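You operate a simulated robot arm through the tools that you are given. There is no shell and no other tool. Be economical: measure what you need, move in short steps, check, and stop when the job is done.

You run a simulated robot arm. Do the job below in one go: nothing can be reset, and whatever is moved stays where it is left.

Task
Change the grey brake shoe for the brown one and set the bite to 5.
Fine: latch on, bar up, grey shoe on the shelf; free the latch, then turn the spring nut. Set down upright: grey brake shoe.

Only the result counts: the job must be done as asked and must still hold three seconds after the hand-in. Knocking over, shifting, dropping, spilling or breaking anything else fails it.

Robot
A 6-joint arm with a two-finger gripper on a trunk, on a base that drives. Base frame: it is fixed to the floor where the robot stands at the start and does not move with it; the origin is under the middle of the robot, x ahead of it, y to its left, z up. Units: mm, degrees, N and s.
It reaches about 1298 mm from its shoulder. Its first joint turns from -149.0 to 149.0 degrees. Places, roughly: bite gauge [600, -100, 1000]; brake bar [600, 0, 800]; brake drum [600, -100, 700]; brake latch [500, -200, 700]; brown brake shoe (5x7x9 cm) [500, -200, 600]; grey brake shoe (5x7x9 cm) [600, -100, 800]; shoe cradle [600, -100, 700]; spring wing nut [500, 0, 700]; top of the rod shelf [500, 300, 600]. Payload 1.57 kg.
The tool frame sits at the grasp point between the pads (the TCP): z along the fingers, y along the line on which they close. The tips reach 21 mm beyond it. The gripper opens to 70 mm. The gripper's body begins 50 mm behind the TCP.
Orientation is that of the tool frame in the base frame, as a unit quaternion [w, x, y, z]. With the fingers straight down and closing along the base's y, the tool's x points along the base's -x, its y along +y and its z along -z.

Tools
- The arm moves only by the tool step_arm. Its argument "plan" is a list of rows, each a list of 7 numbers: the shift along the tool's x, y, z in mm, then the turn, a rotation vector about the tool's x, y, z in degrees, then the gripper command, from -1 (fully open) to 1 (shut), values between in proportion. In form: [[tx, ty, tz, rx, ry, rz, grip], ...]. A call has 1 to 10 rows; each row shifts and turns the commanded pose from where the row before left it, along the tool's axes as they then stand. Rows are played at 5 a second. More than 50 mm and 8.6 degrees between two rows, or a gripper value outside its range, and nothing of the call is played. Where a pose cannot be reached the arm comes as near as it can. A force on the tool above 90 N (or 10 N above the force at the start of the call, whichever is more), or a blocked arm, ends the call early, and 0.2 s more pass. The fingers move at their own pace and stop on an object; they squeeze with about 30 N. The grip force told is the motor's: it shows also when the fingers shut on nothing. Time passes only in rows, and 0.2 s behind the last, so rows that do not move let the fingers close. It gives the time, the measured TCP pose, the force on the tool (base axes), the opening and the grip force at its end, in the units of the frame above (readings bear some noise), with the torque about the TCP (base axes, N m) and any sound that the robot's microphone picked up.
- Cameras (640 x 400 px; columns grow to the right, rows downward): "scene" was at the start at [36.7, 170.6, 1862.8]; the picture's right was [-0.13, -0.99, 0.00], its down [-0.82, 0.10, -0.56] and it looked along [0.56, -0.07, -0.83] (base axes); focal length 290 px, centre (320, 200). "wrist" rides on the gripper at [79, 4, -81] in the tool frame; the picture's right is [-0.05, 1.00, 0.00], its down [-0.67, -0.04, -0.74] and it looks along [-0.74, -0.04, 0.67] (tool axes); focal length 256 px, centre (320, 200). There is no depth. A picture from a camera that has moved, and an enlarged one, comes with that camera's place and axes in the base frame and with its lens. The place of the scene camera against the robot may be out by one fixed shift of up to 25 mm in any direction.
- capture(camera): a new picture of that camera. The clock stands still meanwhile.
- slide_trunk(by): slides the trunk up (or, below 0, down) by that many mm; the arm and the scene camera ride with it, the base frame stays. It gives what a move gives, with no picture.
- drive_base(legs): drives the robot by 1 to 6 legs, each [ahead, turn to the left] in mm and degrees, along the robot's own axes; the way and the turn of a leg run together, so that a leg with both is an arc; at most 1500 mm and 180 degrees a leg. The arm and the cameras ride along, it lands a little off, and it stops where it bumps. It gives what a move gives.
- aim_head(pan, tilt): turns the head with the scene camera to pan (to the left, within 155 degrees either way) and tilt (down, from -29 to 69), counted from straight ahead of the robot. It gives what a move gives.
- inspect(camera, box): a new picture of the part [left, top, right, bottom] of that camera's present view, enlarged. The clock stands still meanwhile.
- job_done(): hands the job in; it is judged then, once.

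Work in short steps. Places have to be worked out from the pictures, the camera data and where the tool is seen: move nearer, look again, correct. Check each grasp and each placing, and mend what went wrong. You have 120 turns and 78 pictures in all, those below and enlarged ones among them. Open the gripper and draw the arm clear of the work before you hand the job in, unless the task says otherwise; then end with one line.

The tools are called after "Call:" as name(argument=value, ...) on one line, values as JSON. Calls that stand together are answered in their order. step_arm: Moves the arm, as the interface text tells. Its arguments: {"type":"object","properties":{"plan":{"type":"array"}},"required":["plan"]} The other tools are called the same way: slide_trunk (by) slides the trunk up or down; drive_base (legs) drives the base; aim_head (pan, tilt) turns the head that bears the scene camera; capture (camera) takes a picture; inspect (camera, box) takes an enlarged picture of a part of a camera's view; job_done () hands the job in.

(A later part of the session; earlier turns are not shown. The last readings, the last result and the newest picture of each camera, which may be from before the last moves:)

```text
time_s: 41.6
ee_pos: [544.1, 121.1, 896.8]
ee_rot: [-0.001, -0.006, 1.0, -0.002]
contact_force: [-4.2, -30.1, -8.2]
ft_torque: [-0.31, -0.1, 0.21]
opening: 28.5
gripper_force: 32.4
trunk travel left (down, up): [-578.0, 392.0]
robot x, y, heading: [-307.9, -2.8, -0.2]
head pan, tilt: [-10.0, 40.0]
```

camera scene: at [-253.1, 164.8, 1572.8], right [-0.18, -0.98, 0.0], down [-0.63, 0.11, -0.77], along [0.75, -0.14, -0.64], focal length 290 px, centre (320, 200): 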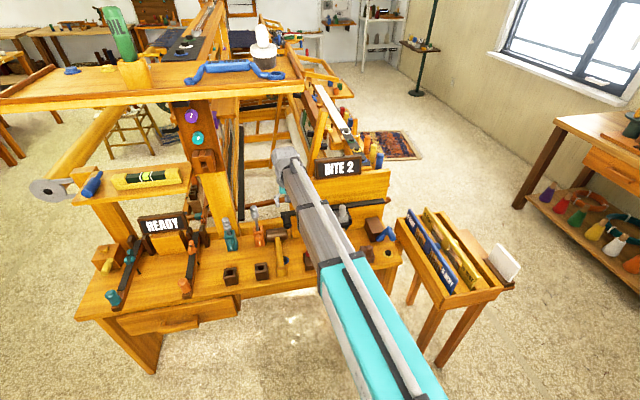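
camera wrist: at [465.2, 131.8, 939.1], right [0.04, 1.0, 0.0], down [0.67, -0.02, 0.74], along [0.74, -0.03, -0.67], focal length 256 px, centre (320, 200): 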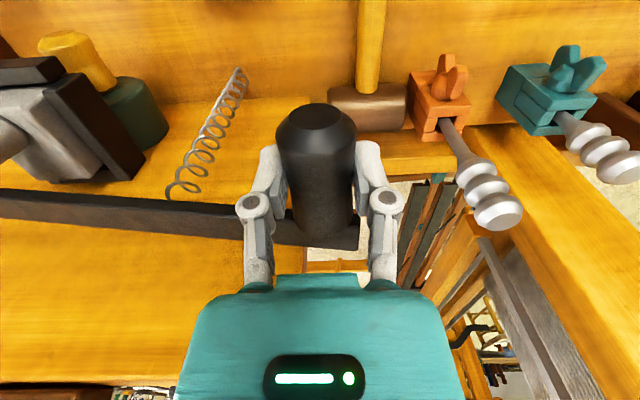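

Call:
step_arm(plan=[[0, -5, 0, 0, 0, 0, 1]])

Call:
slide_trunk(by=20)

Call:
step_arm(plan=[[0, -5, 0, 0, 0, 0, 1]])

Call:
inspect(camera="scene", box=[220, 140, 440, 280])

```text
time_s: 42.0
ee_pos: [545.0, 120.4, 897.7]
ee_rot: [0.0, -0.008, 1.0, 0.001]
contact_force: [-3.5, -8.2, -1.4]
ft_torque: [-0.38, 0.57, 0.14]
opening: 28.5
gripper_force: 32.0
trunk travel left (down, up): [-578.0, 392.0]
robot x, y, heading: [-304.4, -7.8, -0.2]
head pan, tilt: [-10.0, 40.0]
```

```text
time_s: 42.7
ee_pos: [545.3, 115.5, 916.0]
ee_rot: [0.0, -0.005, 1.0, -0.001]
contact_force: [-6.0, -34.5, -12.0]
ft_torque: [0.06, -0.41, 0.17]
opening: 28.6
gripper_force: 31.9
trunk travel left (down, up): [-598.0, 372.0]
robot x, y, heading: [-299.9, -7.6, -0.4]
head pan, tilt: [-10.0, 40.0]
```

```text
time_s: 43.1
ee_pos: [545.0, 113.9, 918.1]
ee_rot: [-0.001, -0.008, 1.0, 0.001]
contact_force: [-4.9, -13.4, -5.1]
ft_torque: [-0.11, 0.26, 0.09]
opening: 28.5
gripper_force: 32.1
trunk travel left (down, up): [-598.0, 372.0]
robot x, y, heading: [-302.4, -2.6, -0.2]
head pan, tilt: [-10.0, 40.0]
```

```text
2.86 times, centred on (330, 210) of scene
camera zoom: at [-253.0, 163.5, 1590.0], right [-0.18, -0.98, 0.0], down [-0.63, 0.11, -0.77], along [0.75, -0.13, -0.64], focal length 829 px, centre (291, 171)
```

zoom: 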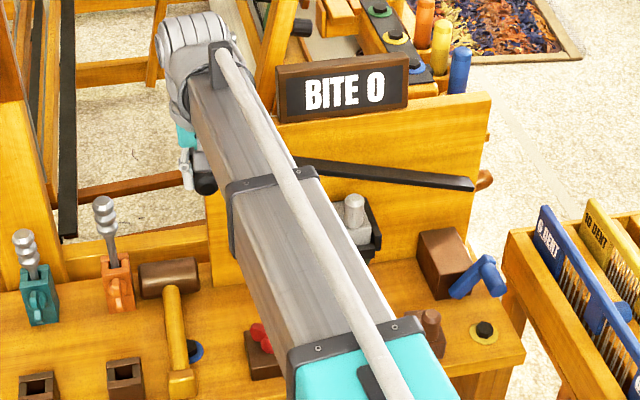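

The bar is about 17° up, not at a stop. I continue.

Call:
slide_trunk(by=18)

Call:
step_arm(plan=[[0, -7, 0, 0, 0, 0, 1]])

Call:
slide_trunk(by=18)

Call:
step_arm(plan=[[0, -7, 0, 0, 0, 0, 1]])

```text
time_s: 43.7
ee_pos: [545.6, 107.5, 935.8]
ee_rot: [-0.001, -0.006, 1.0, -0.002]
contact_force: [-7.9, -42.1, -17.3]
ft_torque: [0.2, -0.24, 0.08]
opening: 29.2
gripper_force: 32.3
trunk travel left (down, up): [-616.0, 354.0]
robot x, y, heading: [-299.4, -4.9, -0.2]
head pan, tilt: [-10.0, 40.0]
```

```text
time_s: 44.1
ee_pos: [544.8, 107.0, 935.2]
ee_rot: [-0.001, -0.008, 1.0, 0.001]
contact_force: [-4.9, -13.3, -6.0]
ft_torque: [-0.09, 0.62, 0.21]
opening: 28.8
gripper_force: 31.8
trunk travel left (down, up): [-616.0, 354.0]
robot x, y, heading: [-302.6, -6.3, -0.4]
head pan, tilt: [-10.0, 40.0]
```

```text
time_s: 44.8
ee_pos: [546.1, 102.2, 952.4]
ee_rot: [0.0, -0.006, 1.0, -0.003]
contact_force: [-8.0, -42.8, -18.9]
ft_torque: [0.16, -0.19, 0.38]
opening: 28.8
gripper_force: 32.3
trunk travel left (down, up): [-634.0, 336.0]
robot x, y, heading: [-301.3, -6.1, 0.1]
head pan, tilt: [-10.0, 40.0]
```

```text
time_s: 45.2
ee_pos: [546.6, 100.1, 953.4]
ee_rot: [-0.002, -0.008, 1.0, 0.001]
contact_force: [-2.9, -15.0, -7.8]
ft_torque: [-0.16, 0.65, 0.45]
opening: 29.0
gripper_force: 32.0
trunk travel left (down, up): [-634.0, 336.0]
robot x, y, heading: [-300.5, -6.7, -0.2]
head pan, tilt: [-10.0, 40.0]
```

Call:
slide_trunk(by=16)

Call:
step_arm(plan=[[0, -8, 0, 0, 0, 0, 1]])

Call:
slide_trunk(by=16)

Call:
step_arm(plan=[[0, -8, 0, 0, 0, 0, 1]])

Call:
inspect(camera="scene", box=[220, 140, 440, 280])

```text
time_s: 45.8
ee_pos: [545.9, 94.9, 969.2]
ee_rot: [0.0, -0.007, 1.0, -0.003]
contact_force: [-5.4, -42.1, -21.4]
ft_torque: [0.15, -0.25, 0.39]
opening: 29.3
gripper_force: 32.1
trunk travel left (down, up): [-650.0, 320.0]
robot x, y, heading: [-304.1, -5.5, -0.0]
head pan, tilt: [-10.0, 40.0]
```

```text
time_s: 46.2
ee_pos: [545.1, 93.9, 968.6]
ee_rot: [0.0, -0.007, 1.0, 0.001]
contact_force: [-0.3, -8.6, -4.7]
ft_torque: [-0.16, 0.79, 0.49]
opening: 28.8
gripper_force: 31.9
trunk travel left (down, up): [-650.0, 320.0]
robot x, y, heading: [-305.1, -8.5, -0.1]
head pan, tilt: [-10.0, 40.0]
```

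```text
time_s: 46.8
ee_pos: [545.8, 86.6, 984.0]
ee_rot: [-0.002, -0.006, 1.0, -0.001]
contact_force: [-5.3, -38.3, -21.4]
ft_torque: [0.03, -0.28, 0.39]
opening: 29.1
gripper_force: 31.9
trunk travel left (down, up): [-666.0, 304.0]
robot x, y, heading: [-305.6, -8.2, -0.3]
head pan, tilt: [-10.0, 40.0]
```

```text
time_s: 47.2
ee_pos: [545.8, 85.7, 985.1]
ee_rot: [-0.002, -0.009, 1.0, 0.001]
contact_force: [1.9, -5.2, -3.5]
ft_torque: [-0.16, 0.85, 0.39]
opening: 29.0
gripper_force: 32.3
trunk travel left (down, up): [-666.0, 304.0]
robot x, y, heading: [-301.6, -6.0, -0.3]
head pan, tilt: [-10.0, 40.0]
```

```text
2.86 times, centred on (330, 210) of scene
camera zoom: at [-252.3, 164.1, 1658.1], right [-0.18, -0.98, 0.0], down [-0.63, 0.11, -0.77], along [0.75, -0.14, -0.64], focal length 829 px, centre (291, 171)
```

zoom: 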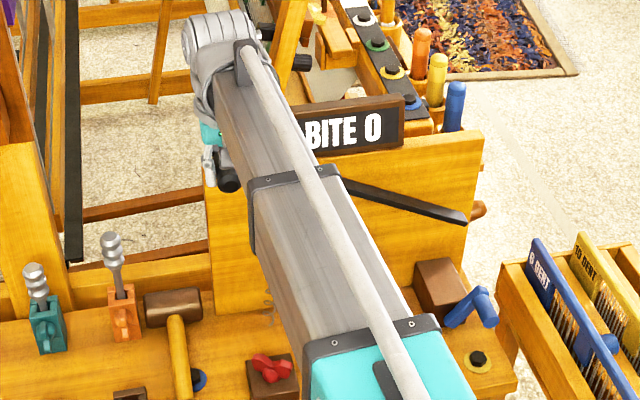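

The remaining load is purely along the bar (no restoring load), so it should stay. I open and slide the fingers off the handle toward the robot.

Call:
step_arm(plan=[[0, 0, 0, 0, 0, 0, 0.1], [0, 0, 0, 0, 0, 0, -1], [0, 0, 0, 0, 0, 0, -1], [25, 0, 0, 0, 0, 0, -1], [30, 0, 0, 0, 0, 0, -1], [30, 0, 0, 0, 0, 0, -1], [30, 0, 0, 0, 0, 0, -1], [30, 0, 0, 0, 0, 0, -1]])

Call:
inspect(camera="scene", box=[220, 140, 440, 280])

```text
time_s: 49.0
ee_pos: [399.7, 82.1, 986.1]
ee_rot: [0.0, -0.007, 1.0, 0.0]
contact_force: [0.2, -0.4, -1.1]
ft_torque: [-0.01, 0.03, -0.02]
opening: 70.2
gripper_force: 0.0
trunk travel left (down, up): [-666.0, 304.0]
robot x, y, heading: [-306.1, -6.8, -0.4]
head pan, tilt: [-10.0, 40.0]
```

```text
2.86 times, centred on (330, 210) of scene
camera zoom: at [-253.5, 164.9, 1657.8], right [-0.18, -0.98, 0.0], down [-0.63, 0.11, -0.77], along [0.75, -0.14, -0.64], focal length 829 px, centre (291, 171)
```

zoom: 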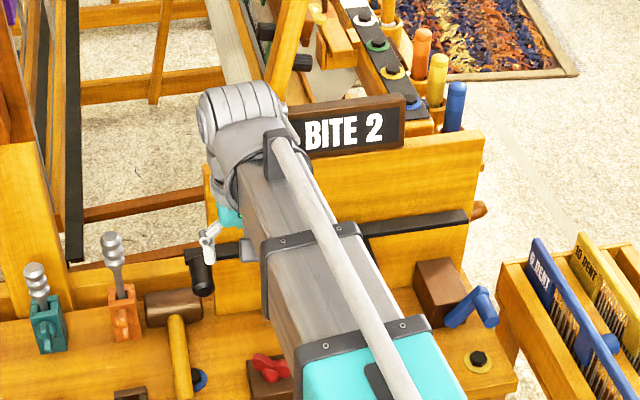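

The bar fell back (BITE 2 again), so it must go further up to hold, or the latch is involved. I return to the handle to lift it all the way to its stop.

Call:
step_arm(plan=[[0, 25, 0, 0, 0, 0, -1], [0, 26, 0, 0, 0, 0, -1], [0, 0, 0, 0, 0, 0, -1]])

Call:
slide_trunk(by=-184)

Call:
step_arm(plan=[[-40, 0, 0, 0, 0, 0, -1], [-40, 0, 0, 0, 0, 0, -1], [-40, 0, 0, 0, 0, 0, -1], [-25, 0, 0, 0, 0, 0, -1], [0, 0, 0, 0, 0, 0, -1]])

Call:
capture(camera="wrist")

```text
time_s: 49.8
ee_pos: [399.1, 134.5, 985.5]
ee_rot: [-0.001, -0.007, 1.0, 0.0]
contact_force: [-0.6, 0.3, -0.3]
ft_torque: [-0.02, 0.02, -0.02]
opening: 70.0
gripper_force: 0.1
trunk travel left (down, up): [-666.0, 304.0]
robot x, y, heading: [-307.9, -5.0, -0.1]
head pan, tilt: [-10.0, 40.0]
```

```text
time_s: 51.9
ee_pos: [399.7, 134.0, 801.6]
ee_rot: [-0.001, -0.007, 1.0, 0.0]
contact_force: [0.4, -0.4, -0.4]
ft_torque: [0.01, 0.01, 0.04]
opening: 70.0
gripper_force: 0.1
trunk travel left (down, up): [-482.0, 488.0]
robot x, y, heading: [-304.7, -4.9, 0.0]
head pan, tilt: [-10.0, 40.0]
```

```text
time_s: 53.1
ee_pos: [544.8, 135.7, 800.9]
ee_rot: [0.0, -0.007, 1.0, 0.0]
contact_force: [0.3, -0.4, -0.2]
ft_torque: [0.0, -0.01, -0.01]
opening: 69.9
gripper_force: 0.2
trunk travel left (down, up): [-482.0, 488.0]
robot x, y, heading: [-301.7, -6.0, -0.3]
head pan, tilt: [-10.0, 40.0]
```

```text
39 pictures are left
camera wrist: at [465.4, 138.5, 882.8], right [0.04, 1.0, 0.0], down [0.67, -0.03, 0.74], along [0.74, -0.03, -0.67], focal length 256 px, centre (320, 200)
```

wrist: 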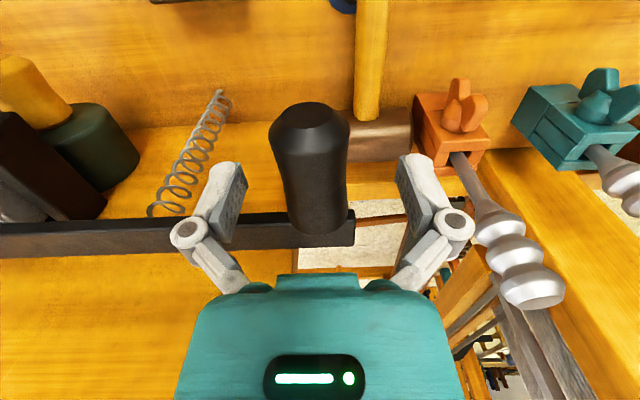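

Call:
step_arm(plan=[[0, -3, 0, 0, 0, 0, 1], [0, 0, 0, 0, 0, 0, 1], [0, 0, 0, 0, 0, 0, 1], [0, 0, 0, 0, 0, 0, 1]])

Call:
slide_trunk(by=50)

Call:
step_arm(plan=[[0, -6, 0, 0, 0, 0, 1]])

Call:
slide_trunk(by=40)

Call:
step_arm(plan=[[0, -12, 0, 0, 0, 0, 1]])

Call:
slide_trunk(by=30)

Call:
step_arm(plan=[[0, -12, 0, 0, 0, 0, 1]])

Call:
slide_trunk(by=30)

Call:
step_arm(plan=[[0, -14, 0, 0, 0, 0, 1]])

Call:
slide_trunk(by=30)

```text
time_s: 54.1
ee_pos: [544.3, 131.6, 801.1]
ee_rot: [0.0, -0.007, 1.0, 0.0]
contact_force: [0.7, 0.4, 4.0]
ft_torque: [0.02, -0.04, 0.55]
opening: 29.1
gripper_force: 31.8
trunk travel left (down, up): [-482.0, 488.0]
robot x, y, heading: [-300.5, -9.8, 0.1]
head pan, tilt: [-10.0, 40.0]
```

```text
time_s: 55.0
ee_pos: [545.0, 129.0, 850.6]
ee_rot: [0.0, -0.006, 1.0, -0.001]
contact_force: [-0.6, -23.2, -3.1]
ft_torque: [-0.48, -0.03, 0.5]
opening: 28.8
gripper_force: 32.3
trunk travel left (down, up): [-532.0, 438.0]
robot x, y, heading: [-304.9, -8.0, -0.0]
head pan, tilt: [-10.0, 40.0]
```

```text
time_s: 55.4
ee_pos: [544.7, 128.9, 852.2]
ee_rot: [-0.001, -0.008, 1.0, 0.002]
contact_force: [-1.4, 2.9, 0.7]
ft_torque: [-0.23, 0.35, 0.37]
opening: 28.6
gripper_force: 32.1
trunk travel left (down, up): [-532.0, 438.0]
robot x, y, heading: [-301.6, -6.4, -0.3]
head pan, tilt: [-10.0, 40.0]
```

```text
time_s: 56.2
ee_pos: [545.2, 121.5, 891.0]
ee_rot: [-0.001, -0.006, 1.0, -0.002]
contact_force: [-2.8, -32.0, -7.1]
ft_torque: [-0.28, -0.37, 0.18]
opening: 28.7
gripper_force: 32.2
trunk travel left (down, up): [-572.0, 398.0]
robot x, y, heading: [-307.2, -9.2, -0.4]
head pan, tilt: [-10.0, 40.0]
```

```text
time_s: 56.6
ee_pos: [544.7, 121.9, 892.1]
ee_rot: [-0.001, -0.008, 1.0, 0.005]
contact_force: [0.4, 25.4, 5.6]
ft_torque: [0.03, 0.79, 0.03]
opening: 28.7
gripper_force: 31.6
trunk travel left (down, up): [-572.0, 398.0]
robot x, y, heading: [-300.7, -5.3, -0.3]
head pan, tilt: [-10.0, 40.0]
```

```text
time_s: 57.4
ee_pos: [544.3, 114.5, 921.4]
ee_rot: [0.0, -0.007, 1.0, -0.002]
contact_force: [-0.2, 3.8, 0.7]
ft_torque: [-0.16, -0.34, 0.24]
opening: 28.7
gripper_force: 32.1
trunk travel left (down, up): [-602.0, 368.0]
robot x, y, heading: [-301.4, -8.7, -0.2]
head pan, tilt: [-10.0, 40.0]
```

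```text
time_s: 57.8
ee_pos: [545.2, 113.6, 920.1]
ee_rot: [0.0, -0.009, 1.0, 0.006]
contact_force: [9.7, 58.2, 17.0]
ft_torque: [0.62, 0.35, -0.01]
opening: 28.4
gripper_force: 32.0
trunk travel left (down, up): [-602.0, 368.0]
robot x, y, heading: [-302.6, -5.1, -0.1]
head pan, tilt: [-10.0, 40.0]
```

```text
time_s: 58.5
ee_pos: [544.7, 103.1, 950.9]
ee_rot: [0.0, -0.007, 1.0, -0.001]
contact_force: [10.9, 16.3, 5.8]
ft_torque: [-0.02, -0.12, 0.35]
opening: 28.8
gripper_force: 32.6
trunk travel left (down, up): [-632.0, 338.0]
robot x, y, heading: [-301.6, -7.9, 0.2]
head pan, tilt: [-10.0, 40.0]
```

```text
time_s: 58.9
ee_pos: [541.5, 99.1, 952.5]
ee_rot: [-0.001, -0.009, 1.0, 0.006]
contact_force: [6.7, 59.0, 22.7]
ft_torque: [0.44, -0.18, 0.33]
opening: 31.3
gripper_force: 32.0
trunk travel left (down, up): [-632.0, 338.0]
robot x, y, heading: [-299.7, -9.5, -0.3]
head pan, tilt: [-10.0, 40.0]
```

```text
time_s: 59.7
ee_pos: [544.0, 86.1, 981.7]
ee_rot: [-0.002, -0.006, 1.0, -0.002]
contact_force: [-7.9, -4.1, -1.3]
ft_torque: [-0.36, 0.17, 0.41]
opening: 29.0
gripper_force: 32.3
trunk travel left (down, up): [-662.0, 308.0]
robot x, y, heading: [-302.9, -10.2, -0.4]
head pan, tilt: [-10.0, 40.0]
```

At the former height; continuing up with matched side steps.

Call:
step_arm(plan=[[0, -6, 0, 0, 0, 0, 1]])

Call:
slide_trunk(by=20)

Call:
step_arm(plan=[[0, -12, 0, 0, 0, 0, 1]])

Call:
slide_trunk(by=20)

Call:
step_arm(plan=[[0, -14, 0, 0, 0, 0, 1]])

Call:
slide_trunk(by=20)

```text
time_s: 60.1
ee_pos: [543.0, 84.7, 982.3]
ee_rot: [-0.001, -0.007, 1.0, 0.001]
contact_force: [-9.7, 12.9, 6.1]
ft_torque: [0.09, 0.77, 0.46]
opening: 29.2
gripper_force: 31.8
trunk travel left (down, up): [-662.0, 308.0]
robot x, y, heading: [-303.9, -6.5, 0.1]
head pan, tilt: [-10.0, 40.0]
```

```text
time_s: 60.7
ee_pos: [544.1, 75.6, 1001.6]
ee_rot: [-0.001, -0.005, 1.0, -0.002]
contact_force: [-18.0, -38.6, -24.7]
ft_torque: [0.17, -0.1, 0.38]
opening: 29.3
gripper_force: 32.0
trunk travel left (down, up): [-682.0, 288.0]
robot x, y, heading: [-306.9, -1.5, -0.2]
head pan, tilt: [-10.0, 40.0]
```

```text
time_s: 61.1
ee_pos: [545.0, 74.4, 1003.6]
ee_rot: [0.0, -0.008, 1.0, 0.003]
contact_force: [-9.2, 8.2, 3.8]
ft_torque: [-0.05, 0.82, 0.54]
opening: 28.8
gripper_force: 32.0
trunk travel left (down, up): [-682.0, 288.0]
robot x, y, heading: [-302.4, -5.5, -0.3]
head pan, tilt: [-10.0, 40.0]
```

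```text
time_s: 61.8
ee_pos: [545.8, 63.2, 1018.4]
ee_rot: [-0.002, -0.004, 1.0, -0.003]
contact_force: [-13.9, -39.5, -28.2]
ft_torque: [0.14, -0.08, 0.4]
opening: 29.2
gripper_force: 32.0
trunk travel left (down, up): [-702.0, 268.0]
robot x, y, heading: [-301.7, -8.1, -0.2]
head pan, tilt: [-10.0, 40.0]
```

```text
time_s: 62.2
ee_pos: [547.1, 62.0, 1023.4]
ee_rot: [0.001, -0.009, 1.0, 0.004]
contact_force: [-1.9, 11.7, 7.6]
ft_torque: [0.01, 0.72, 0.38]
opening: 28.7
gripper_force: 31.9
trunk travel left (down, up): [-702.0, 268.0]
robot x, y, heading: [-303.8, -8.1, -0.2]
head pan, tilt: [-10.0, 40.0]
```

```text
time_s: 62.9
ee_pos: [547.2, 49.9, 1040.2]
ee_rot: [-0.002, -0.005, 1.0, -0.003]
contact_force: [-10.1, -34.9, -29.4]
ft_torque: [0.0, -0.3, 0.38]
opening: 29.1
gripper_force: 32.3
trunk travel left (down, up): [-722.0, 248.0]
robot x, y, heading: [-303.1, -4.1, 0.1]
head pan, tilt: [-10.0, 40.0]
```

Call:
step_arm(plan=[[0, -20, 0, 0, 0, 0, 1]])

Call:
slide_trunk(by=18)

Call:
step_arm(plan=[[0, -20, 0, 0, 0, 0, 1]])

Call:
slide_trunk(by=18)

Call:
step_arm(plan=[[0, -20, 0, 0, 0, 0, 1]])

Call:
slide_trunk(by=16)

Call:
capture(camera="scene")

```text
time_s: 63.3
ee_pos: [545.9, 44.2, 1043.5]
ee_rot: [0.002, -0.008, 1.0, 0.003]
contact_force: [3.7, 28.2, 23.3]
ft_torque: [-0.09, 0.0, 0.25]
opening: 29.2
gripper_force: 31.6
trunk travel left (down, up): [-722.0, 248.0]
robot x, y, heading: [-300.6, -6.8, -0.0]
head pan, tilt: [-10.0, 40.0]
```

```text
time_s: 63.9
ee_pos: [547.4, 30.3, 1056.3]
ee_rot: [-0.002, -0.006, 1.0, -0.002]
contact_force: [-8.6, -29.4, -26.6]
ft_torque: [-0.02, -0.06, 0.4]
opening: 28.7
gripper_force: 31.9
trunk travel left (down, up): [-740.0, 230.0]
robot x, y, heading: [-304.2, -4.3, -0.2]
head pan, tilt: [-10.0, 40.0]
```

```text
time_s: 64.3
ee_pos: [546.9, 23.6, 1061.1]
ee_rot: [0.002, -0.009, 1.0, 0.003]
contact_force: [2.1, 13.9, 1.8]
ft_torque: [-1.32, 0.01, 0.07]
opening: 28.4
gripper_force: 32.0
trunk travel left (down, up): [-740.0, 230.0]
robot x, y, heading: [-299.5, -4.2, -0.3]
head pan, tilt: [-10.0, 40.0]
```

```text
time_s: 65.0
ee_pos: [547.4, 11.6, 1075.5]
ee_rot: [-0.003, -0.006, 1.0, -0.001]
contact_force: [-8.9, -27.8, -29.6]
ft_torque: [0.38, -0.08, 0.45]
opening: 28.7
gripper_force: 32.1
trunk travel left (down, up): [-758.0, 212.0]
robot x, y, heading: [-304.0, -6.3, -0.3]
head pan, tilt: [-10.0, 40.0]
```

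```text
time_s: 65.4
ee_pos: [546.3, 3.6, 1079.6]
ee_rot: [0.001, -0.009, 1.0, 0.003]
contact_force: [5.0, 27.7, 28.6]
ft_torque: [0.22, 0.06, 0.23]
opening: 28.5
gripper_force: 31.9
trunk travel left (down, up): [-758.0, 212.0]
robot x, y, heading: [-303.5, -9.0, -0.5]
head pan, tilt: [-10.0, 40.0]
```

```text
time_s: 66.0
ee_pos: [546.7, -8.8, 1091.4]
ee_rot: [-0.003, -0.006, 1.0, -0.002]
contact_force: [-11.0, -23.3, -34.1]
ft_torque: [0.52, 0.0, 0.21]
opening: 28.5
gripper_force: 32.0
trunk travel left (down, up): [-774.0, 196.0]
robot x, y, heading: [-303.6, -5.2, -0.1]
head pan, tilt: [-10.0, 40.0]
```

```text
38 pictures are left
camera scene: at [-250.5, 161.4, 1765.3], right [-0.18, -0.98, 0.0], down [-0.63, 0.11, -0.76], along [0.75, -0.13, -0.64], focal length 290 px, centre (320, 200)
```

scene: 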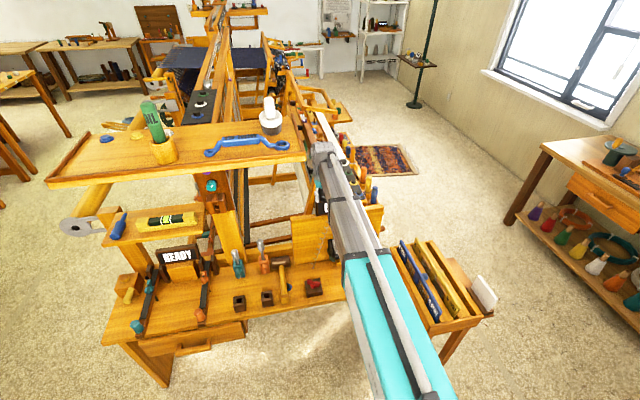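

Bar at ~55°, still moving. I continue a little further, watching for a stop or click.

Call:
step_arm(plan=[[0, -26, 0, 0, 0, 0, 1]])

Call:
slide_trunk(by=14)

Call:
step_arm(plan=[[0, -26, 0, 0, 0, 0, 1]])

Call:
slide_trunk(by=13)

Call:
step_arm(plan=[[0, -26, 0, 0, 0, 0, 1]])

Call:
slide_trunk(by=10)

```text
time_s: 66.4
ee_pos: [547.0, -12.2, 1092.9]
ee_rot: [-0.002, -0.012, 1.0, 0.007]
contact_force: [-16.5, 75.3, -30.9]
ft_torque: [-0.89, 0.14, 0.81]
opening: 31.8
gripper_force: 32.2
trunk travel left (down, up): [-774.0, 196.0]
robot x, y, heading: [-305.0, -5.2, 0.0]
head pan, tilt: [-10.0, 40.0]
```

```text
time_s: 67.0
ee_pos: [549.7, -12.2, 1106.9]
ee_rot: [-0.001, -0.011, 1.0, 0.007]
contact_force: [-0.7, 72.0, -25.0]
ft_torque: [0.2, 0.32, 0.57]
opening: 36.8
gripper_force: 32.0
trunk travel left (down, up): [-788.0, 182.0]
robot x, y, heading: [-304.0, -6.4, -0.1]
head pan, tilt: [-10.0, 40.0]
```

```text
time_s: 67.3
ee_pos: [549.6, -8.1, 1107.9]
ee_rot: [0.002, -0.015, 1.0, 0.018]
contact_force: [7.0, 56.8, -1.1]
ft_torque: [0.66, -0.69, -0.2]
opening: 29.1
gripper_force: 32.1
trunk travel left (down, up): [-788.0, 182.0]
robot x, y, heading: [-301.4, -6.3, -0.1]
head pan, tilt: [-10.0, 40.0]
stopped in row 1: the force on the tool passed its limit at 99 N (the readings are from after the stop); the commanded pose is now the measured one
```

```text
time_s: 67.9
ee_pos: [550.4, -10.6, 1119.7]
ee_rot: [0.0, -0.014, 1.0, 0.02]
contact_force: [2.9, 62.1, -13.1]
ft_torque: [0.85, 0.39, -0.1]
opening: 29.3
gripper_force: 32.3
trunk travel left (down, up): [-801.0, 169.0]
robot x, y, heading: [-304.9, -4.1, -0.2]
head pan, tilt: [-10.0, 40.0]
```

```text
time_s: 68.3
ee_pos: [549.8, -10.9, 1120.7]
ee_rot: [0.002, -0.02, 0.999, 0.034]
contact_force: [7.0, 56.7, 0.7]
ft_torque: [1.12, -0.94, -0.46]
opening: 29.3
gripper_force: 31.8
trunk travel left (down, up): [-801.0, 169.0]
robot x, y, heading: [-305.2, -5.0, -0.1]
head pan, tilt: [-10.0, 40.0]
stopped in row 1: the force on the tool passed its limit at 96 N (the readings are from after the stop); the commanded pose is now the measured one
```

```text
time_s: 68.9
ee_pos: [549.0, -27.6, 1129.3]
ee_rot: [0.0, -0.015, 1.0, 0.026]
contact_force: [0.8, 1.5, 0.7]
ft_torque: [-0.06, 0.0, -0.01]
opening: 0.0
gripper_force: 28.7
trunk travel left (down, up): [-811.0, 159.0]
robot x, y, heading: [-302.2, -7.2, 0.1]
head pan, tilt: [-10.0, 40.0]
```

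A stop was reached near 55°, and the fingers then slid off the top of the handle. I look whether the bar stayed.

Call:
capture(camera="wrist")

Call:
inspect(camera="scene", box=[270, 140, 430, 300])

```text
37 pictures are left
camera wrist: at [469.5, -29.3, 1211.1], right [0.02, 1.0, 0.05], down [0.67, -0.05, 0.74], along [0.74, 0.02, -0.67], focal length 256 px, centre (320, 200)
```

wrist: 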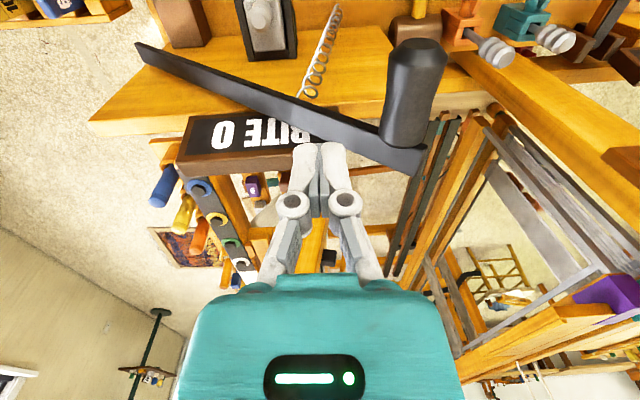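

```text
2.50 times, centred on (350, 220) of scene
camera zoom: at [-251.5, 166.2, 1802.5], right [-0.17, -0.98, 0.0], down [-0.63, 0.11, -0.77], along [0.75, -0.13, -0.64], focal length 726 px, centre (245, 150)
```

zoom: 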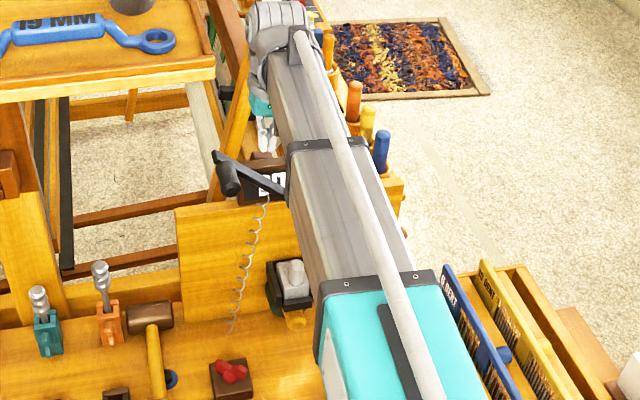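

The bar is up in this picture; I back off and check that it holds after a second.

Call:
step_arm(plan=[[20, 0, 0, 0, 0, 0, -1], [30, 0, 0, 0, 0, 0, -1], [30, 0, 0, 0, 0, 0, -1], [20, 0, 0, 0, 0, 0, -1], [0, 0, 0, 0, 0, 0, -1], [0, 0, 0, 0, 0, 0, -1]])

Call:
capture(camera="wrist")

```text
time_s: 70.3
ee_pos: [447.8, -26.4, 1130.8]
ee_rot: [0.001, -0.016, 1.0, 0.027]
contact_force: [-0.5, -1.2, -0.6]
ft_torque: [0.01, 0.02, 0.0]
opening: 69.9
gripper_force: 0.0
trunk travel left (down, up): [-811.0, 159.0]
robot x, y, heading: [-304.0, -7.9, -0.0]
head pan, tilt: [-10.0, 40.0]
```

```text
35 pictures are left
camera wrist: at [368.3, -31.7, 1212.1], right [0.02, 1.0, 0.05], down [0.67, -0.05, 0.74], along [0.74, 0.02, -0.67], focal length 256 px, centre (320, 200)
```

wrist: 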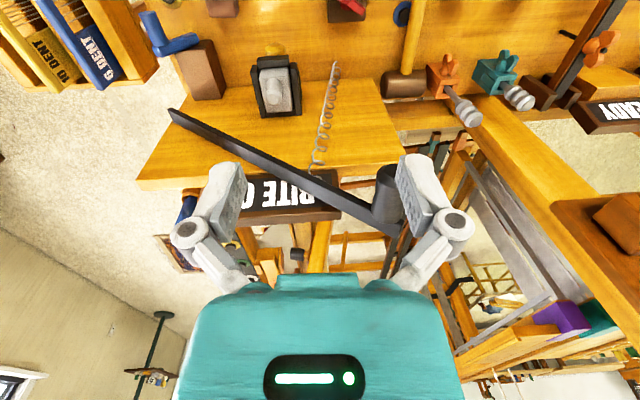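

The bar holds up, BITE 0. Now I square the wrist, tilt it 12° back for clearance, and go down in front of the grey shoe.

Call:
step_arm(plan=[[0, 0, 0, 3.1, 0, 1.5, -1], [0, -20, 0, 0, 0, 0, -1], [0, -40, 0, 0, -6, 0, -1], [0, 0, 0, 0, -6, 0, -1], [0, 0, 0, 0, 0, 0, -1]])

Call:
slide_trunk(by=-210)

Call:
capture(camera="wrist")

```text
time_s: 71.5
ee_pos: [448.3, -89.1, 1134.3]
ee_rot: [0.105, -0.004, 0.994, 0.001]
contact_force: [1.0, 0.9, -0.9]
ft_torque: [-0.03, -0.03, -0.04]
opening: 70.1
gripper_force: 0.0
out of reach, approached as far as the arm can: row 4
trunk travel left (down, up): [-811.0, 159.0]
robot x, y, heading: [-301.8, -2.0, -0.2]
head pan, tilt: [-10.0, 40.0]
```

```text
time_s: 73.7
ee_pos: [448.0, -88.6, 924.6]
ee_rot: [0.105, -0.004, 0.994, 0.0]
contact_force: [0.4, -0.6, 0.2]
ft_torque: [-0.03, -0.01, 0.02]
opening: 70.2
gripper_force: 0.0
trunk travel left (down, up): [-601.0, 369.0]
robot x, y, heading: [-308.0, -7.7, -0.1]
head pan, tilt: [-10.0, 40.0]
```

```text
34 pictures are left
camera wrist: at [353.2, -85.1, 987.7], right [0.05, 1.0, 0.01], down [0.5, -0.03, 0.87], along [0.87, -0.03, -0.5], focal length 256 px, centre (320, 200)
```

wrist: 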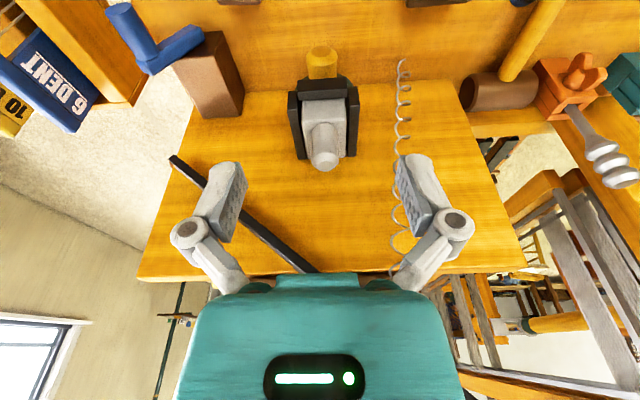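

Knob triangulates to about (552, −86.5), top 830. I go over it and lower to TCP z≈815.

Call:
step_arm(plan=[[-34, 1, 7.2, 0, 0, 0, -1], [-34, 1, 7.2, 0, 0, 0, -1], [-34, 0, 7.2, 0, 0, 0, -1], [0, 0, 0, 0, 0, 0, -1]])

Call:
slide_trunk(by=-70)

Call:
capture(camera="wrist")

```text
time_s: 74.7
ee_pos: [552.4, -86.5, 925.1]
ee_rot: [0.106, -0.005, 0.994, 0.0]
contact_force: [0.2, 0.1, -0.2]
ft_torque: [0.01, 0.01, 0.04]
opening: 70.2
gripper_force: 0.2
trunk travel left (down, up): [-601.0, 369.0]
robot x, y, heading: [-301.1, -2.6, 0.1]
head pan, tilt: [-10.0, 40.0]
```

```text
time_s: 75.8
ee_pos: [552.7, -86.1, 853.1]
ee_rot: [0.105, -0.004, 0.994, 0.001]
contact_force: [-0.8, 0.2, 0.1]
ft_torque: [0.01, -0.05, -0.05]
opening: 69.9
gripper_force: 0.0
trunk travel left (down, up): [-531.0, 439.0]
robot x, y, heading: [-302.2, -6.2, -0.1]
head pan, tilt: [-10.0, 40.0]
```

```text
33 pictures are left
camera wrist: at [457.4, -83.1, 917.6], right [0.04, 1.0, 0.01], down [0.5, -0.03, 0.87], along [0.87, -0.03, -0.5], focal length 256 px, centre (320, 200)
```

wrist: 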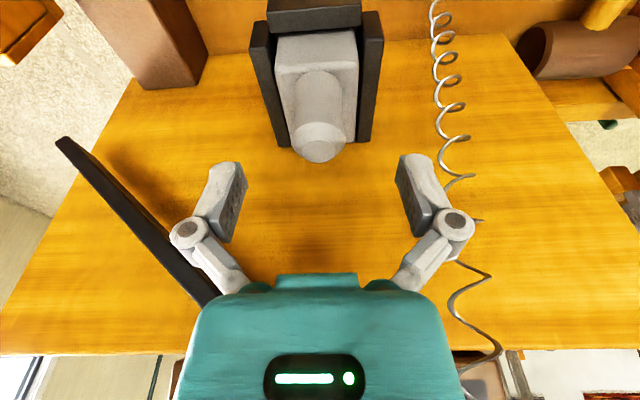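

I shift 4 mm forward, narrow the fingers a bit, and lower to grip the knob.

Call:
step_arm(plan=[[-4, 0, 0.8, 0, 0, 0, -0.7], [0, 0, 0, 0, 0, 0, -0.7]])

Call:
slide_trunk(by=-36)

Call:
step_arm(plan=[[0, 0, 0, 0, 0, 0, 1], [0, 0, 0, 0, 0, 0, 1], [0, 0, 0, 0, 0, 0, 1], [0, 0, 0, 0, 0, 0, 1]])

Call:
capture(camera="wrist")

```text
time_s: 76.4
ee_pos: [552.6, -87.8, 855.0]
ee_rot: [0.104, -0.003, 0.995, 0.0]
contact_force: [-29.4, -3.6, -4.4]
ft_torque: [0.36, -1.89, -0.6]
opening: 59.7
gripper_force: 0.1
trunk travel left (down, up): [-531.0, 439.0]
robot x, y, heading: [-302.8, -6.2, 0.0]
head pan, tilt: [-10.0, 40.0]
```

```text
time_s: 77.2
ee_pos: [557.8, -87.8, 818.4]
ee_rot: [0.105, -0.004, 0.994, 0.0]
contact_force: [0.4, 0.2, 0.5]
ft_torque: [0.01, 0.0, -0.01]
opening: 59.4
gripper_force: 0.0
trunk travel left (down, up): [-495.0, 475.0]
robot x, y, heading: [-306.4, -5.2, 0.1]
head pan, tilt: [-10.0, 40.0]
```

```text
time_s: 78.2
ee_pos: [556.0, -86.4, 818.1]
ee_rot: [0.105, -0.004, 0.994, 0.0]
contact_force: [0.9, 0.0, 3.3]
ft_torque: [-0.02, -0.06, -0.01]
opening: 25.5
gripper_force: 30.4
trunk travel left (down, up): [-495.0, 475.0]
robot x, y, heading: [-302.3, -2.8, -0.1]
head pan, tilt: [-10.0, 40.0]
```

```text
32 pictures are left
camera wrist: at [461.4, -83.4, 881.7], right [0.05, 1.0, 0.01], down [0.5, -0.03, 0.87], along [0.87, -0.03, -0.5], focal length 256 px, centre (320, 200)
```

wrist: 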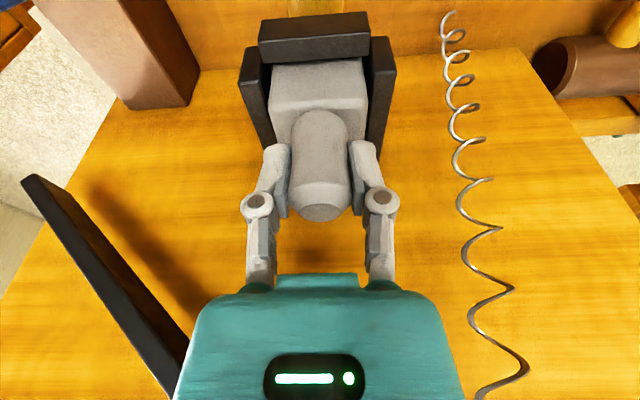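

Knob gripped (25.5 mm). A brief touch with the bar happened at x 556 higher up, so I lift a little, then draw back 4 mm while lifting.

Call:
slide_trunk(by=20)

Call:
step_arm(plan=[[4, 0, -0.8, 0, 0, 0, 1]])

Call:
slide_trunk(by=20)

```text
time_s: 78.9
ee_pos: [556.7, -87.4, 838.1]
ee_rot: [0.106, -0.003, 0.994, 0.0]
contact_force: [-3.3, 1.4, 3.2]
ft_torque: [-0.23, -0.18, 0.0]
opening: 25.2
gripper_force: 30.3
trunk travel left (down, up): [-515.0, 455.0]
robot x, y, heading: [-303.5, -6.3, -0.1]
head pan, tilt: [-10.0, 40.0]
```

```text
time_s: 79.3
ee_pos: [553.0, -86.2, 838.9]
ee_rot: [0.107, -0.003, 0.994, 0.001]
contact_force: [8.0, 0.0, 15.0]
ft_torque: [-0.01, -0.44, 0.02]
opening: 25.2
gripper_force: 29.8
trunk travel left (down, up): [-515.0, 455.0]
robot x, y, heading: [-301.9, -6.8, 0.1]
head pan, tilt: [-10.0, 40.0]
```

```text
time_s: 80.0
ee_pos: [552.6, -86.9, 858.0]
ee_rot: [0.105, -0.004, 0.994, 0.0]
contact_force: [-1.1, -0.1, -0.7]
ft_torque: [0.01, 0.0, 0.0]
opening: 25.5
gripper_force: 30.3
trunk travel left (down, up): [-535.0, 435.0]
robot x, y, heading: [-304.3, -1.5, 0.0]
head pan, tilt: [-10.0, 40.0]
```

Call:
capture(camera="wrist")

```text
31 pictures are left
camera wrist: at [457.2, -83.3, 921.5], right [0.05, 1.0, 0.01], down [0.5, -0.03, 0.87], along [0.87, -0.03, -0.5], focal length 256 px, centre (320, 200)
```

wrist: 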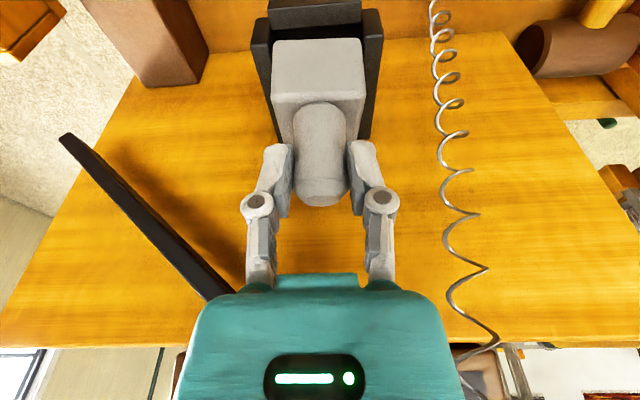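

The shoe is rising with the gripper. I lift another 60 mm, then draw back toward the robot.

Call:
slide_trunk(by=60)

Call:
step_arm(plan=[[30, 0, -6.3, 0, 0, 0, 1], [34, 0, -7.2, 0, 0, 0, 1], [34, 0, -7.2, 0, 0, 0, 1], [0, 0, 0, 0, 0, 0, 1]])

Call:
capture(camera="wrist")

```text
time_s: 81.0
ee_pos: [552.4, -87.3, 917.3]
ee_rot: [0.105, -0.004, 0.994, 0.0]
contact_force: [0.0, -0.1, -0.9]
ft_torque: [-0.02, 0.03, -0.01]
opening: 25.5
gripper_force: 29.9
trunk travel left (down, up): [-595.0, 375.0]
robot x, y, heading: [-301.1, -7.4, -0.2]
head pan, tilt: [-10.0, 40.0]
```

```text
time_s: 82.0
ee_pos: [453.4, -87.9, 917.9]
ee_rot: [0.106, -0.004, 0.994, 0.0]
contact_force: [0.1, -0.3, -0.4]
ft_torque: [0.01, 0.01, 0.01]
opening: 25.2
gripper_force: 30.0
trunk travel left (down, up): [-595.0, 375.0]
robot x, y, heading: [-301.9, -6.4, 0.1]
head pan, tilt: [-10.0, 40.0]
```

```text
30 pictures are left
camera wrist: at [357.8, -84.0, 981.7], right [0.04, 1.0, 0.01], down [0.5, -0.03, 0.87], along [0.87, -0.03, -0.5], focal length 256 px, centre (320, 200)
```

wrist: 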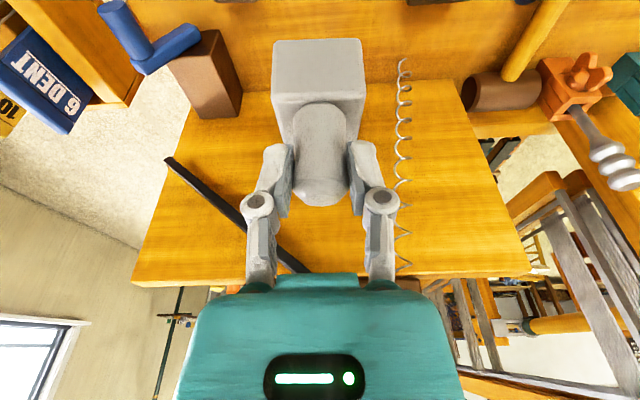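

Shoe held clear. I set it on the bench at about (463, −72): shift, lower to just above.

Call:
step_arm(plan=[[-10, 16, 2.1, 0, 0, 0, 1], [0, 0, 0, 0, 0, 0, 1]])

Call:
slide_trunk(by=-205)

Call:
capture(camera="wrist")

Call:
inspect(camera="scene", box=[260, 140, 420, 260])

```text
time_s: 82.5
ee_pos: [463.6, -71.4, 919.6]
ee_rot: [0.105, -0.004, 0.994, 0.001]
contact_force: [-0.5, -0.2, -0.7]
ft_torque: [-0.02, -0.02, -0.01]
opening: 25.4
gripper_force: 30.2
trunk travel left (down, up): [-595.0, 375.0]
robot x, y, heading: [-301.8, -8.6, 0.2]
head pan, tilt: [-10.0, 40.0]
```

```text
time_s: 84.8
ee_pos: [462.2, -71.8, 713.8]
ee_rot: [0.106, -0.004, 0.994, 0.0]
contact_force: [0.6, -0.1, -0.5]
ft_torque: [0.04, -0.01, 0.03]
opening: 25.7
gripper_force: 29.8
trunk travel left (down, up): [-390.0, 580.0]
robot x, y, heading: [-299.7, -6.3, -0.5]
head pan, tilt: [-10.0, 40.0]
```

```text
29 pictures are left
camera wrist: at [367.5, -68.1, 776.6], right [0.05, 1.0, 0.01], down [0.5, -0.03, 0.87], along [0.87, -0.03, -0.5], focal length 256 px, centre (320, 200)
```

wrist: 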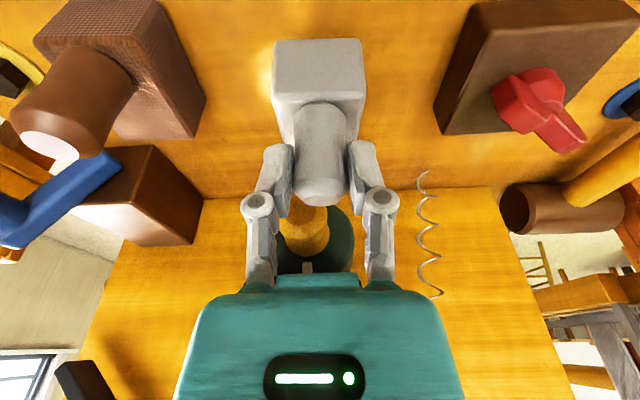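

```text
3.33 times, centred on (340, 200) of scene
camera zoom: at [-253.5, 165.1, 1381.8], right [-0.17, -0.98, 0.0], down [-0.63, 0.11, -0.77], along [0.75, -0.13, -0.64], focal length 967 px, centre (253, 200)
```

zoom: 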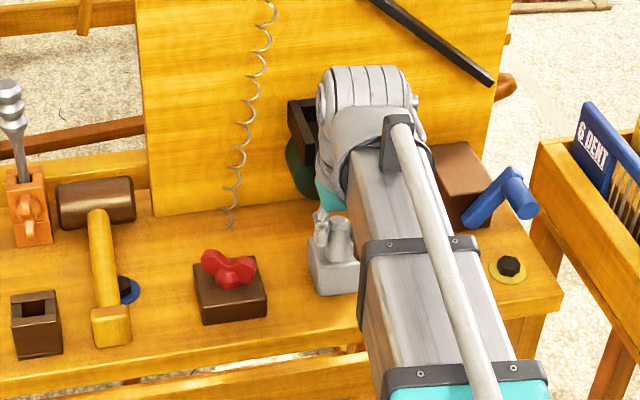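

Shoe just above the bench. I lower in small steps until contact.

Call:
slide_trunk(by=-10)

Call:
slide_trunk(by=-5)

Call:
slide_trunk(by=-4)

```text
time_s: 85.3
ee_pos: [460.2, -71.7, 704.5]
ee_rot: [0.105, -0.004, 0.994, 0.0]
contact_force: [-6.7, 1.4, 14.9]
ft_torque: [0.03, -0.16, 0.01]
opening: 25.6
gripper_force: 29.7
trunk travel left (down, up): [-380.0, 590.0]
robot x, y, heading: [-302.3, -6.7, -0.0]
head pan, tilt: [-10.0, 40.0]
```

```text
time_s: 85.9
ee_pos: [462.2, -71.5, 698.8]
ee_rot: [0.106, -0.003, 0.994, 0.0]
contact_force: [-4.4, 1.5, 15.2]
ft_torque: [-0.01, -0.33, 0.02]
opening: 25.4
gripper_force: 29.7
trunk travel left (down, up): [-375.0, 595.0]
robot x, y, heading: [-304.9, -5.7, 0.0]
head pan, tilt: [-10.0, 40.0]
```

```text
time_s: 86.4
ee_pos: [461.3, -71.6, 695.3]
ee_rot: [0.106, -0.004, 0.994, 0.0]
contact_force: [-6.1, 0.4, 15.0]
ft_torque: [0.04, -0.29, 0.02]
opening: 25.5
gripper_force: 30.4
trunk travel left (down, up): [-371.0, 599.0]
robot x, y, heading: [-303.1, -6.3, -0.1]
head pan, tilt: [-10.0, 40.0]
```

Contact since ~704 with the shoe settling flat. One more small step, then open and look.

Call:
slide_trunk(by=-2)

Call:
step_arm(plan=[[0, 0, 0, 0, 0, 0, 0.1], [0, 0, 0, 0, 0, 0, -0.6], [0, 0, 0, 0, 0, 0, -0.9], [0, 0, 0, 0, 0, 0, -0.9], [0, 0, 0, 0, 0, 0, -0.9]])

Call:
slide_trunk(by=110)

Call:
capture(camera="wrist")

```text
time_s: 86.9
ee_pos: [461.0, -70.5, 694.1]
ee_rot: [0.107, -0.003, 0.994, 0.0]
contact_force: [-6.8, 1.1, 16.2]
ft_torque: [0.03, -0.32, 0.03]
opening: 25.4
gripper_force: 30.0
trunk travel left (down, up): [-369.0, 601.0]
robot x, y, heading: [-301.5, -8.9, 0.2]
head pan, tilt: [-10.0, 40.0]
```

```text
time_s: 88.1
ee_pos: [462.1, -71.3, 691.9]
ee_rot: [0.105, -0.004, 0.994, 0.0]
contact_force: [0.3, 0.4, -0.2]
ft_torque: [0.0, -0.05, -0.04]
opening: 66.4
gripper_force: 0.0
trunk travel left (down, up): [-369.0, 601.0]
robot x, y, heading: [-300.9, -3.9, 0.3]
head pan, tilt: [-10.0, 40.0]
```

```text
time_s: 89.5
ee_pos: [462.4, -71.6, 802.2]
ee_rot: [0.105, -0.004, 0.994, 0.0]
contact_force: [0.1, -0.2, 0.8]
ft_torque: [0.0, -0.02, 0.03]
opening: 66.4
gripper_force: 0.1
trunk travel left (down, up): [-479.0, 491.0]
robot x, y, heading: [-304.4, -2.3, -0.0]
head pan, tilt: [-10.0, 40.0]
```

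```text
27 pictures are left
camera wrist: at [367.5, -68.1, 865.6], right [0.05, 1.0, 0.01], down [0.5, -0.03, 0.87], along [0.87, -0.03, -0.5], focal length 256 px, centre (320, 200)
```

wrist: 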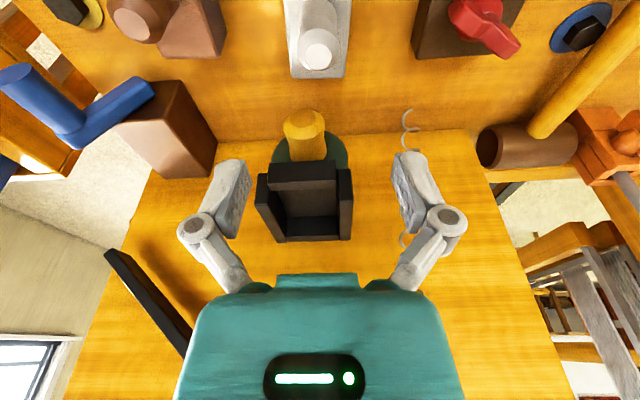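

Grey shoe stands upright on the bench at (462, −71). Next the brown shoe: tilt to 20° for more clearance from the bar and go above its knob (~440, −175).

Call:
step_arm(plan=[[10, -35, 0, 0, -8, 0, -1], [11, -35, -4, 0, 0, 0, -1], [0, -33, 0, 0, 0, 0, -1], [0, 0, 0, 0, 0, 0, -1]])

Call:
slide_trunk(by=-65)

Call:
capture(camera="wrist")

```text
time_s: 90.5
ee_pos: [440.8, -175.1, 809.3]
ee_rot: [0.174, -0.004, 0.985, 0.001]
contact_force: [0.7, 0.1, 0.4]
ft_torque: [-0.02, 0.02, -0.02]
opening: 69.8
gripper_force: 0.1
out of reach, approached as far as the arm can: row 1
trunk travel left (down, up): [-479.0, 491.0]
robot x, y, heading: [-304.6, -7.7, -0.1]
head pan, tilt: [-10.0, 40.0]
```

```text
time_s: 91.6
ee_pos: [442.4, -174.2, 743.7]
ee_rot: [0.175, -0.004, 0.985, 0.0]
contact_force: [0.0, 0.3, 0.2]
ft_torque: [-0.01, 0.02, 0.02]
opening: 69.8
gripper_force: 0.1
trunk travel left (down, up): [-414.0, 556.0]
robot x, y, heading: [-301.9, -7.5, -0.1]
head pan, tilt: [-10.0, 40.0]
```

```text
26 pictures are left
camera wrist: at [339.1, -171.1, 794.1], right [0.04, 1.0, 0.02], down [0.37, -0.03, 0.93], along [0.93, -0.03, -0.37], focal length 256 px, centre (320, 200)
```

wrist: 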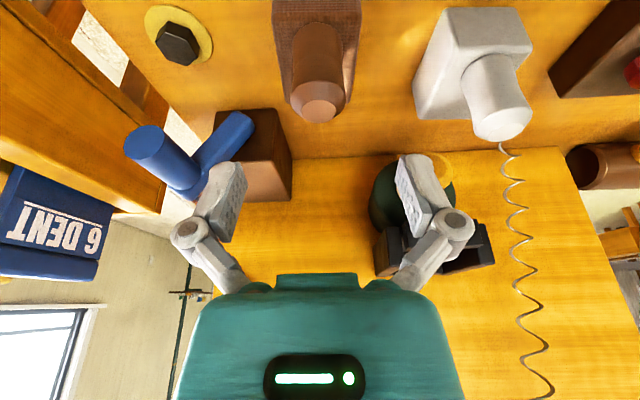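

Knob at (445, −174), fingers aligned. I lower to TCP z≈688 and grip.

Call:
slide_trunk(by=-55)

Call:
step_arm(plan=[[0, 0, 0, 0, 0, 0, 0.2], [0, 0, 0, 0, 0, 0, 1], [0, 0, 0, 0, 0, 0, 1], [0, 0, 0, 0, 0, 0, 1], [0, 0, 0, 0, 0, 0, 1]])

Call:
slide_trunk(by=30)

Call:
capture(camera="wrist")

```text
time_s: 92.5
ee_pos: [442.5, -174.7, 689.8]
ee_rot: [0.174, -0.003, 0.985, 0.0]
contact_force: [0.1, -0.3, -0.5]
ft_torque: [0.03, 0.0, 0.01]
opening: 70.1
gripper_force: 0.1
trunk travel left (down, up): [-359.0, 611.0]
robot x, y, heading: [-304.3, -7.5, 0.1]
head pan, tilt: [-10.0, 40.0]
```

```text
time_s: 93.8
ee_pos: [440.9, -174.0, 688.9]
ee_rot: [0.175, -0.003, 0.985, 0.001]
contact_force: [-0.3, 0.3, 2.6]
ft_torque: [0.07, 0.04, 0.04]
opening: 25.1
gripper_force: 29.9
trunk travel left (down, up): [-359.0, 611.0]
robot x, y, heading: [-304.1, -5.8, 0.2]
head pan, tilt: [-10.0, 40.0]
```

```text
time_s: 94.5
ee_pos: [441.3, -174.3, 719.5]
ee_rot: [0.174, -0.003, 0.985, 0.0]
contact_force: [0.4, 0.7, -0.8]
ft_torque: [-0.02, 0.05, -0.02]
opening: 24.8
gripper_force: 29.9
trunk travel left (down, up): [-389.0, 581.0]
robot x, y, heading: [-303.0, -6.1, 0.0]
head pan, tilt: [-10.0, 40.0]
```

```text
25 pictures are left
camera wrist: at [339.2, -171.1, 769.0], right [0.04, 1.0, 0.02], down [0.37, -0.03, 0.93], along [0.93, -0.03, -0.37], focal length 256 px, centre (320, 200)
```

wrist: 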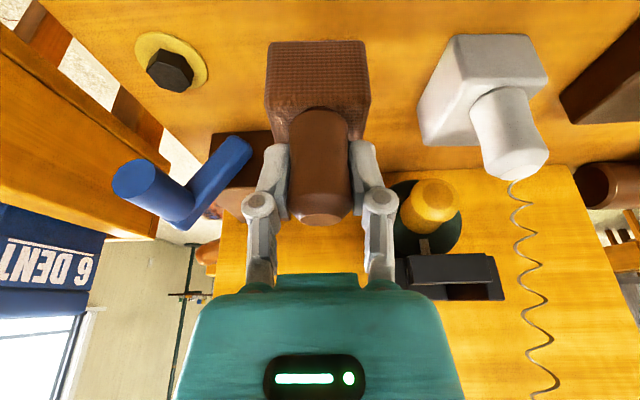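

Brown shoe held upright. I raise to the same height used for the grey one (TCP 905), move left to y −86.5, then forward under the bar.

Call:
slide_trunk(by=186)

Call:
step_arm(plan=[[0, 30, 0, 0, 0, 0, 1], [0, 30, 0, 0, 0, 0, 1], [0, 27.5, 0, 0, 0, 0, 1], [-28, 0, 10.2, 0, 0, 0, 1], [-28, 0, 10.2, 0, 0, 0, 1], [0, 0, 0, 0, 0, 0, 1]])

Call:
capture(camera="wrist")

```text
time_s: 96.5
ee_pos: [441.6, -174.8, 907.0]
ee_rot: [0.174, -0.003, 0.985, 0.001]
contact_force: [1.4, -0.1, -0.3]
ft_torque: [-0.01, 0.02, 0.01]
opening: 24.8
gripper_force: 30.2
trunk travel left (down, up): [-575.0, 395.0]
robot x, y, heading: [-303.3, -6.8, -0.1]
head pan, tilt: [-10.0, 40.0]
```

```text
time_s: 98.0
ee_pos: [501.7, -86.7, 905.7]
ee_rot: [0.175, -0.004, 0.985, 0.002]
contact_force: [0.3, -0.6, -1.3]
ft_torque: [0.01, 0.01, 0.0]
opening: 24.6
gripper_force: 30.2
trunk travel left (down, up): [-575.0, 395.0]
robot x, y, heading: [-301.2, -6.5, 0.1]
head pan, tilt: [-10.0, 40.0]
```

```text
24 pictures are left
camera wrist: at [398.7, -83.3, 954.9], right [0.04, 1.0, 0.02], down [0.37, -0.03, 0.93], along [0.93, -0.03, -0.37], focal length 256 px, centre (320, 200)
```

wrist: 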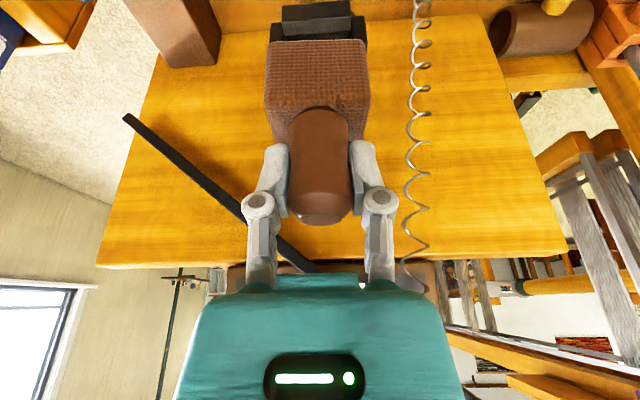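

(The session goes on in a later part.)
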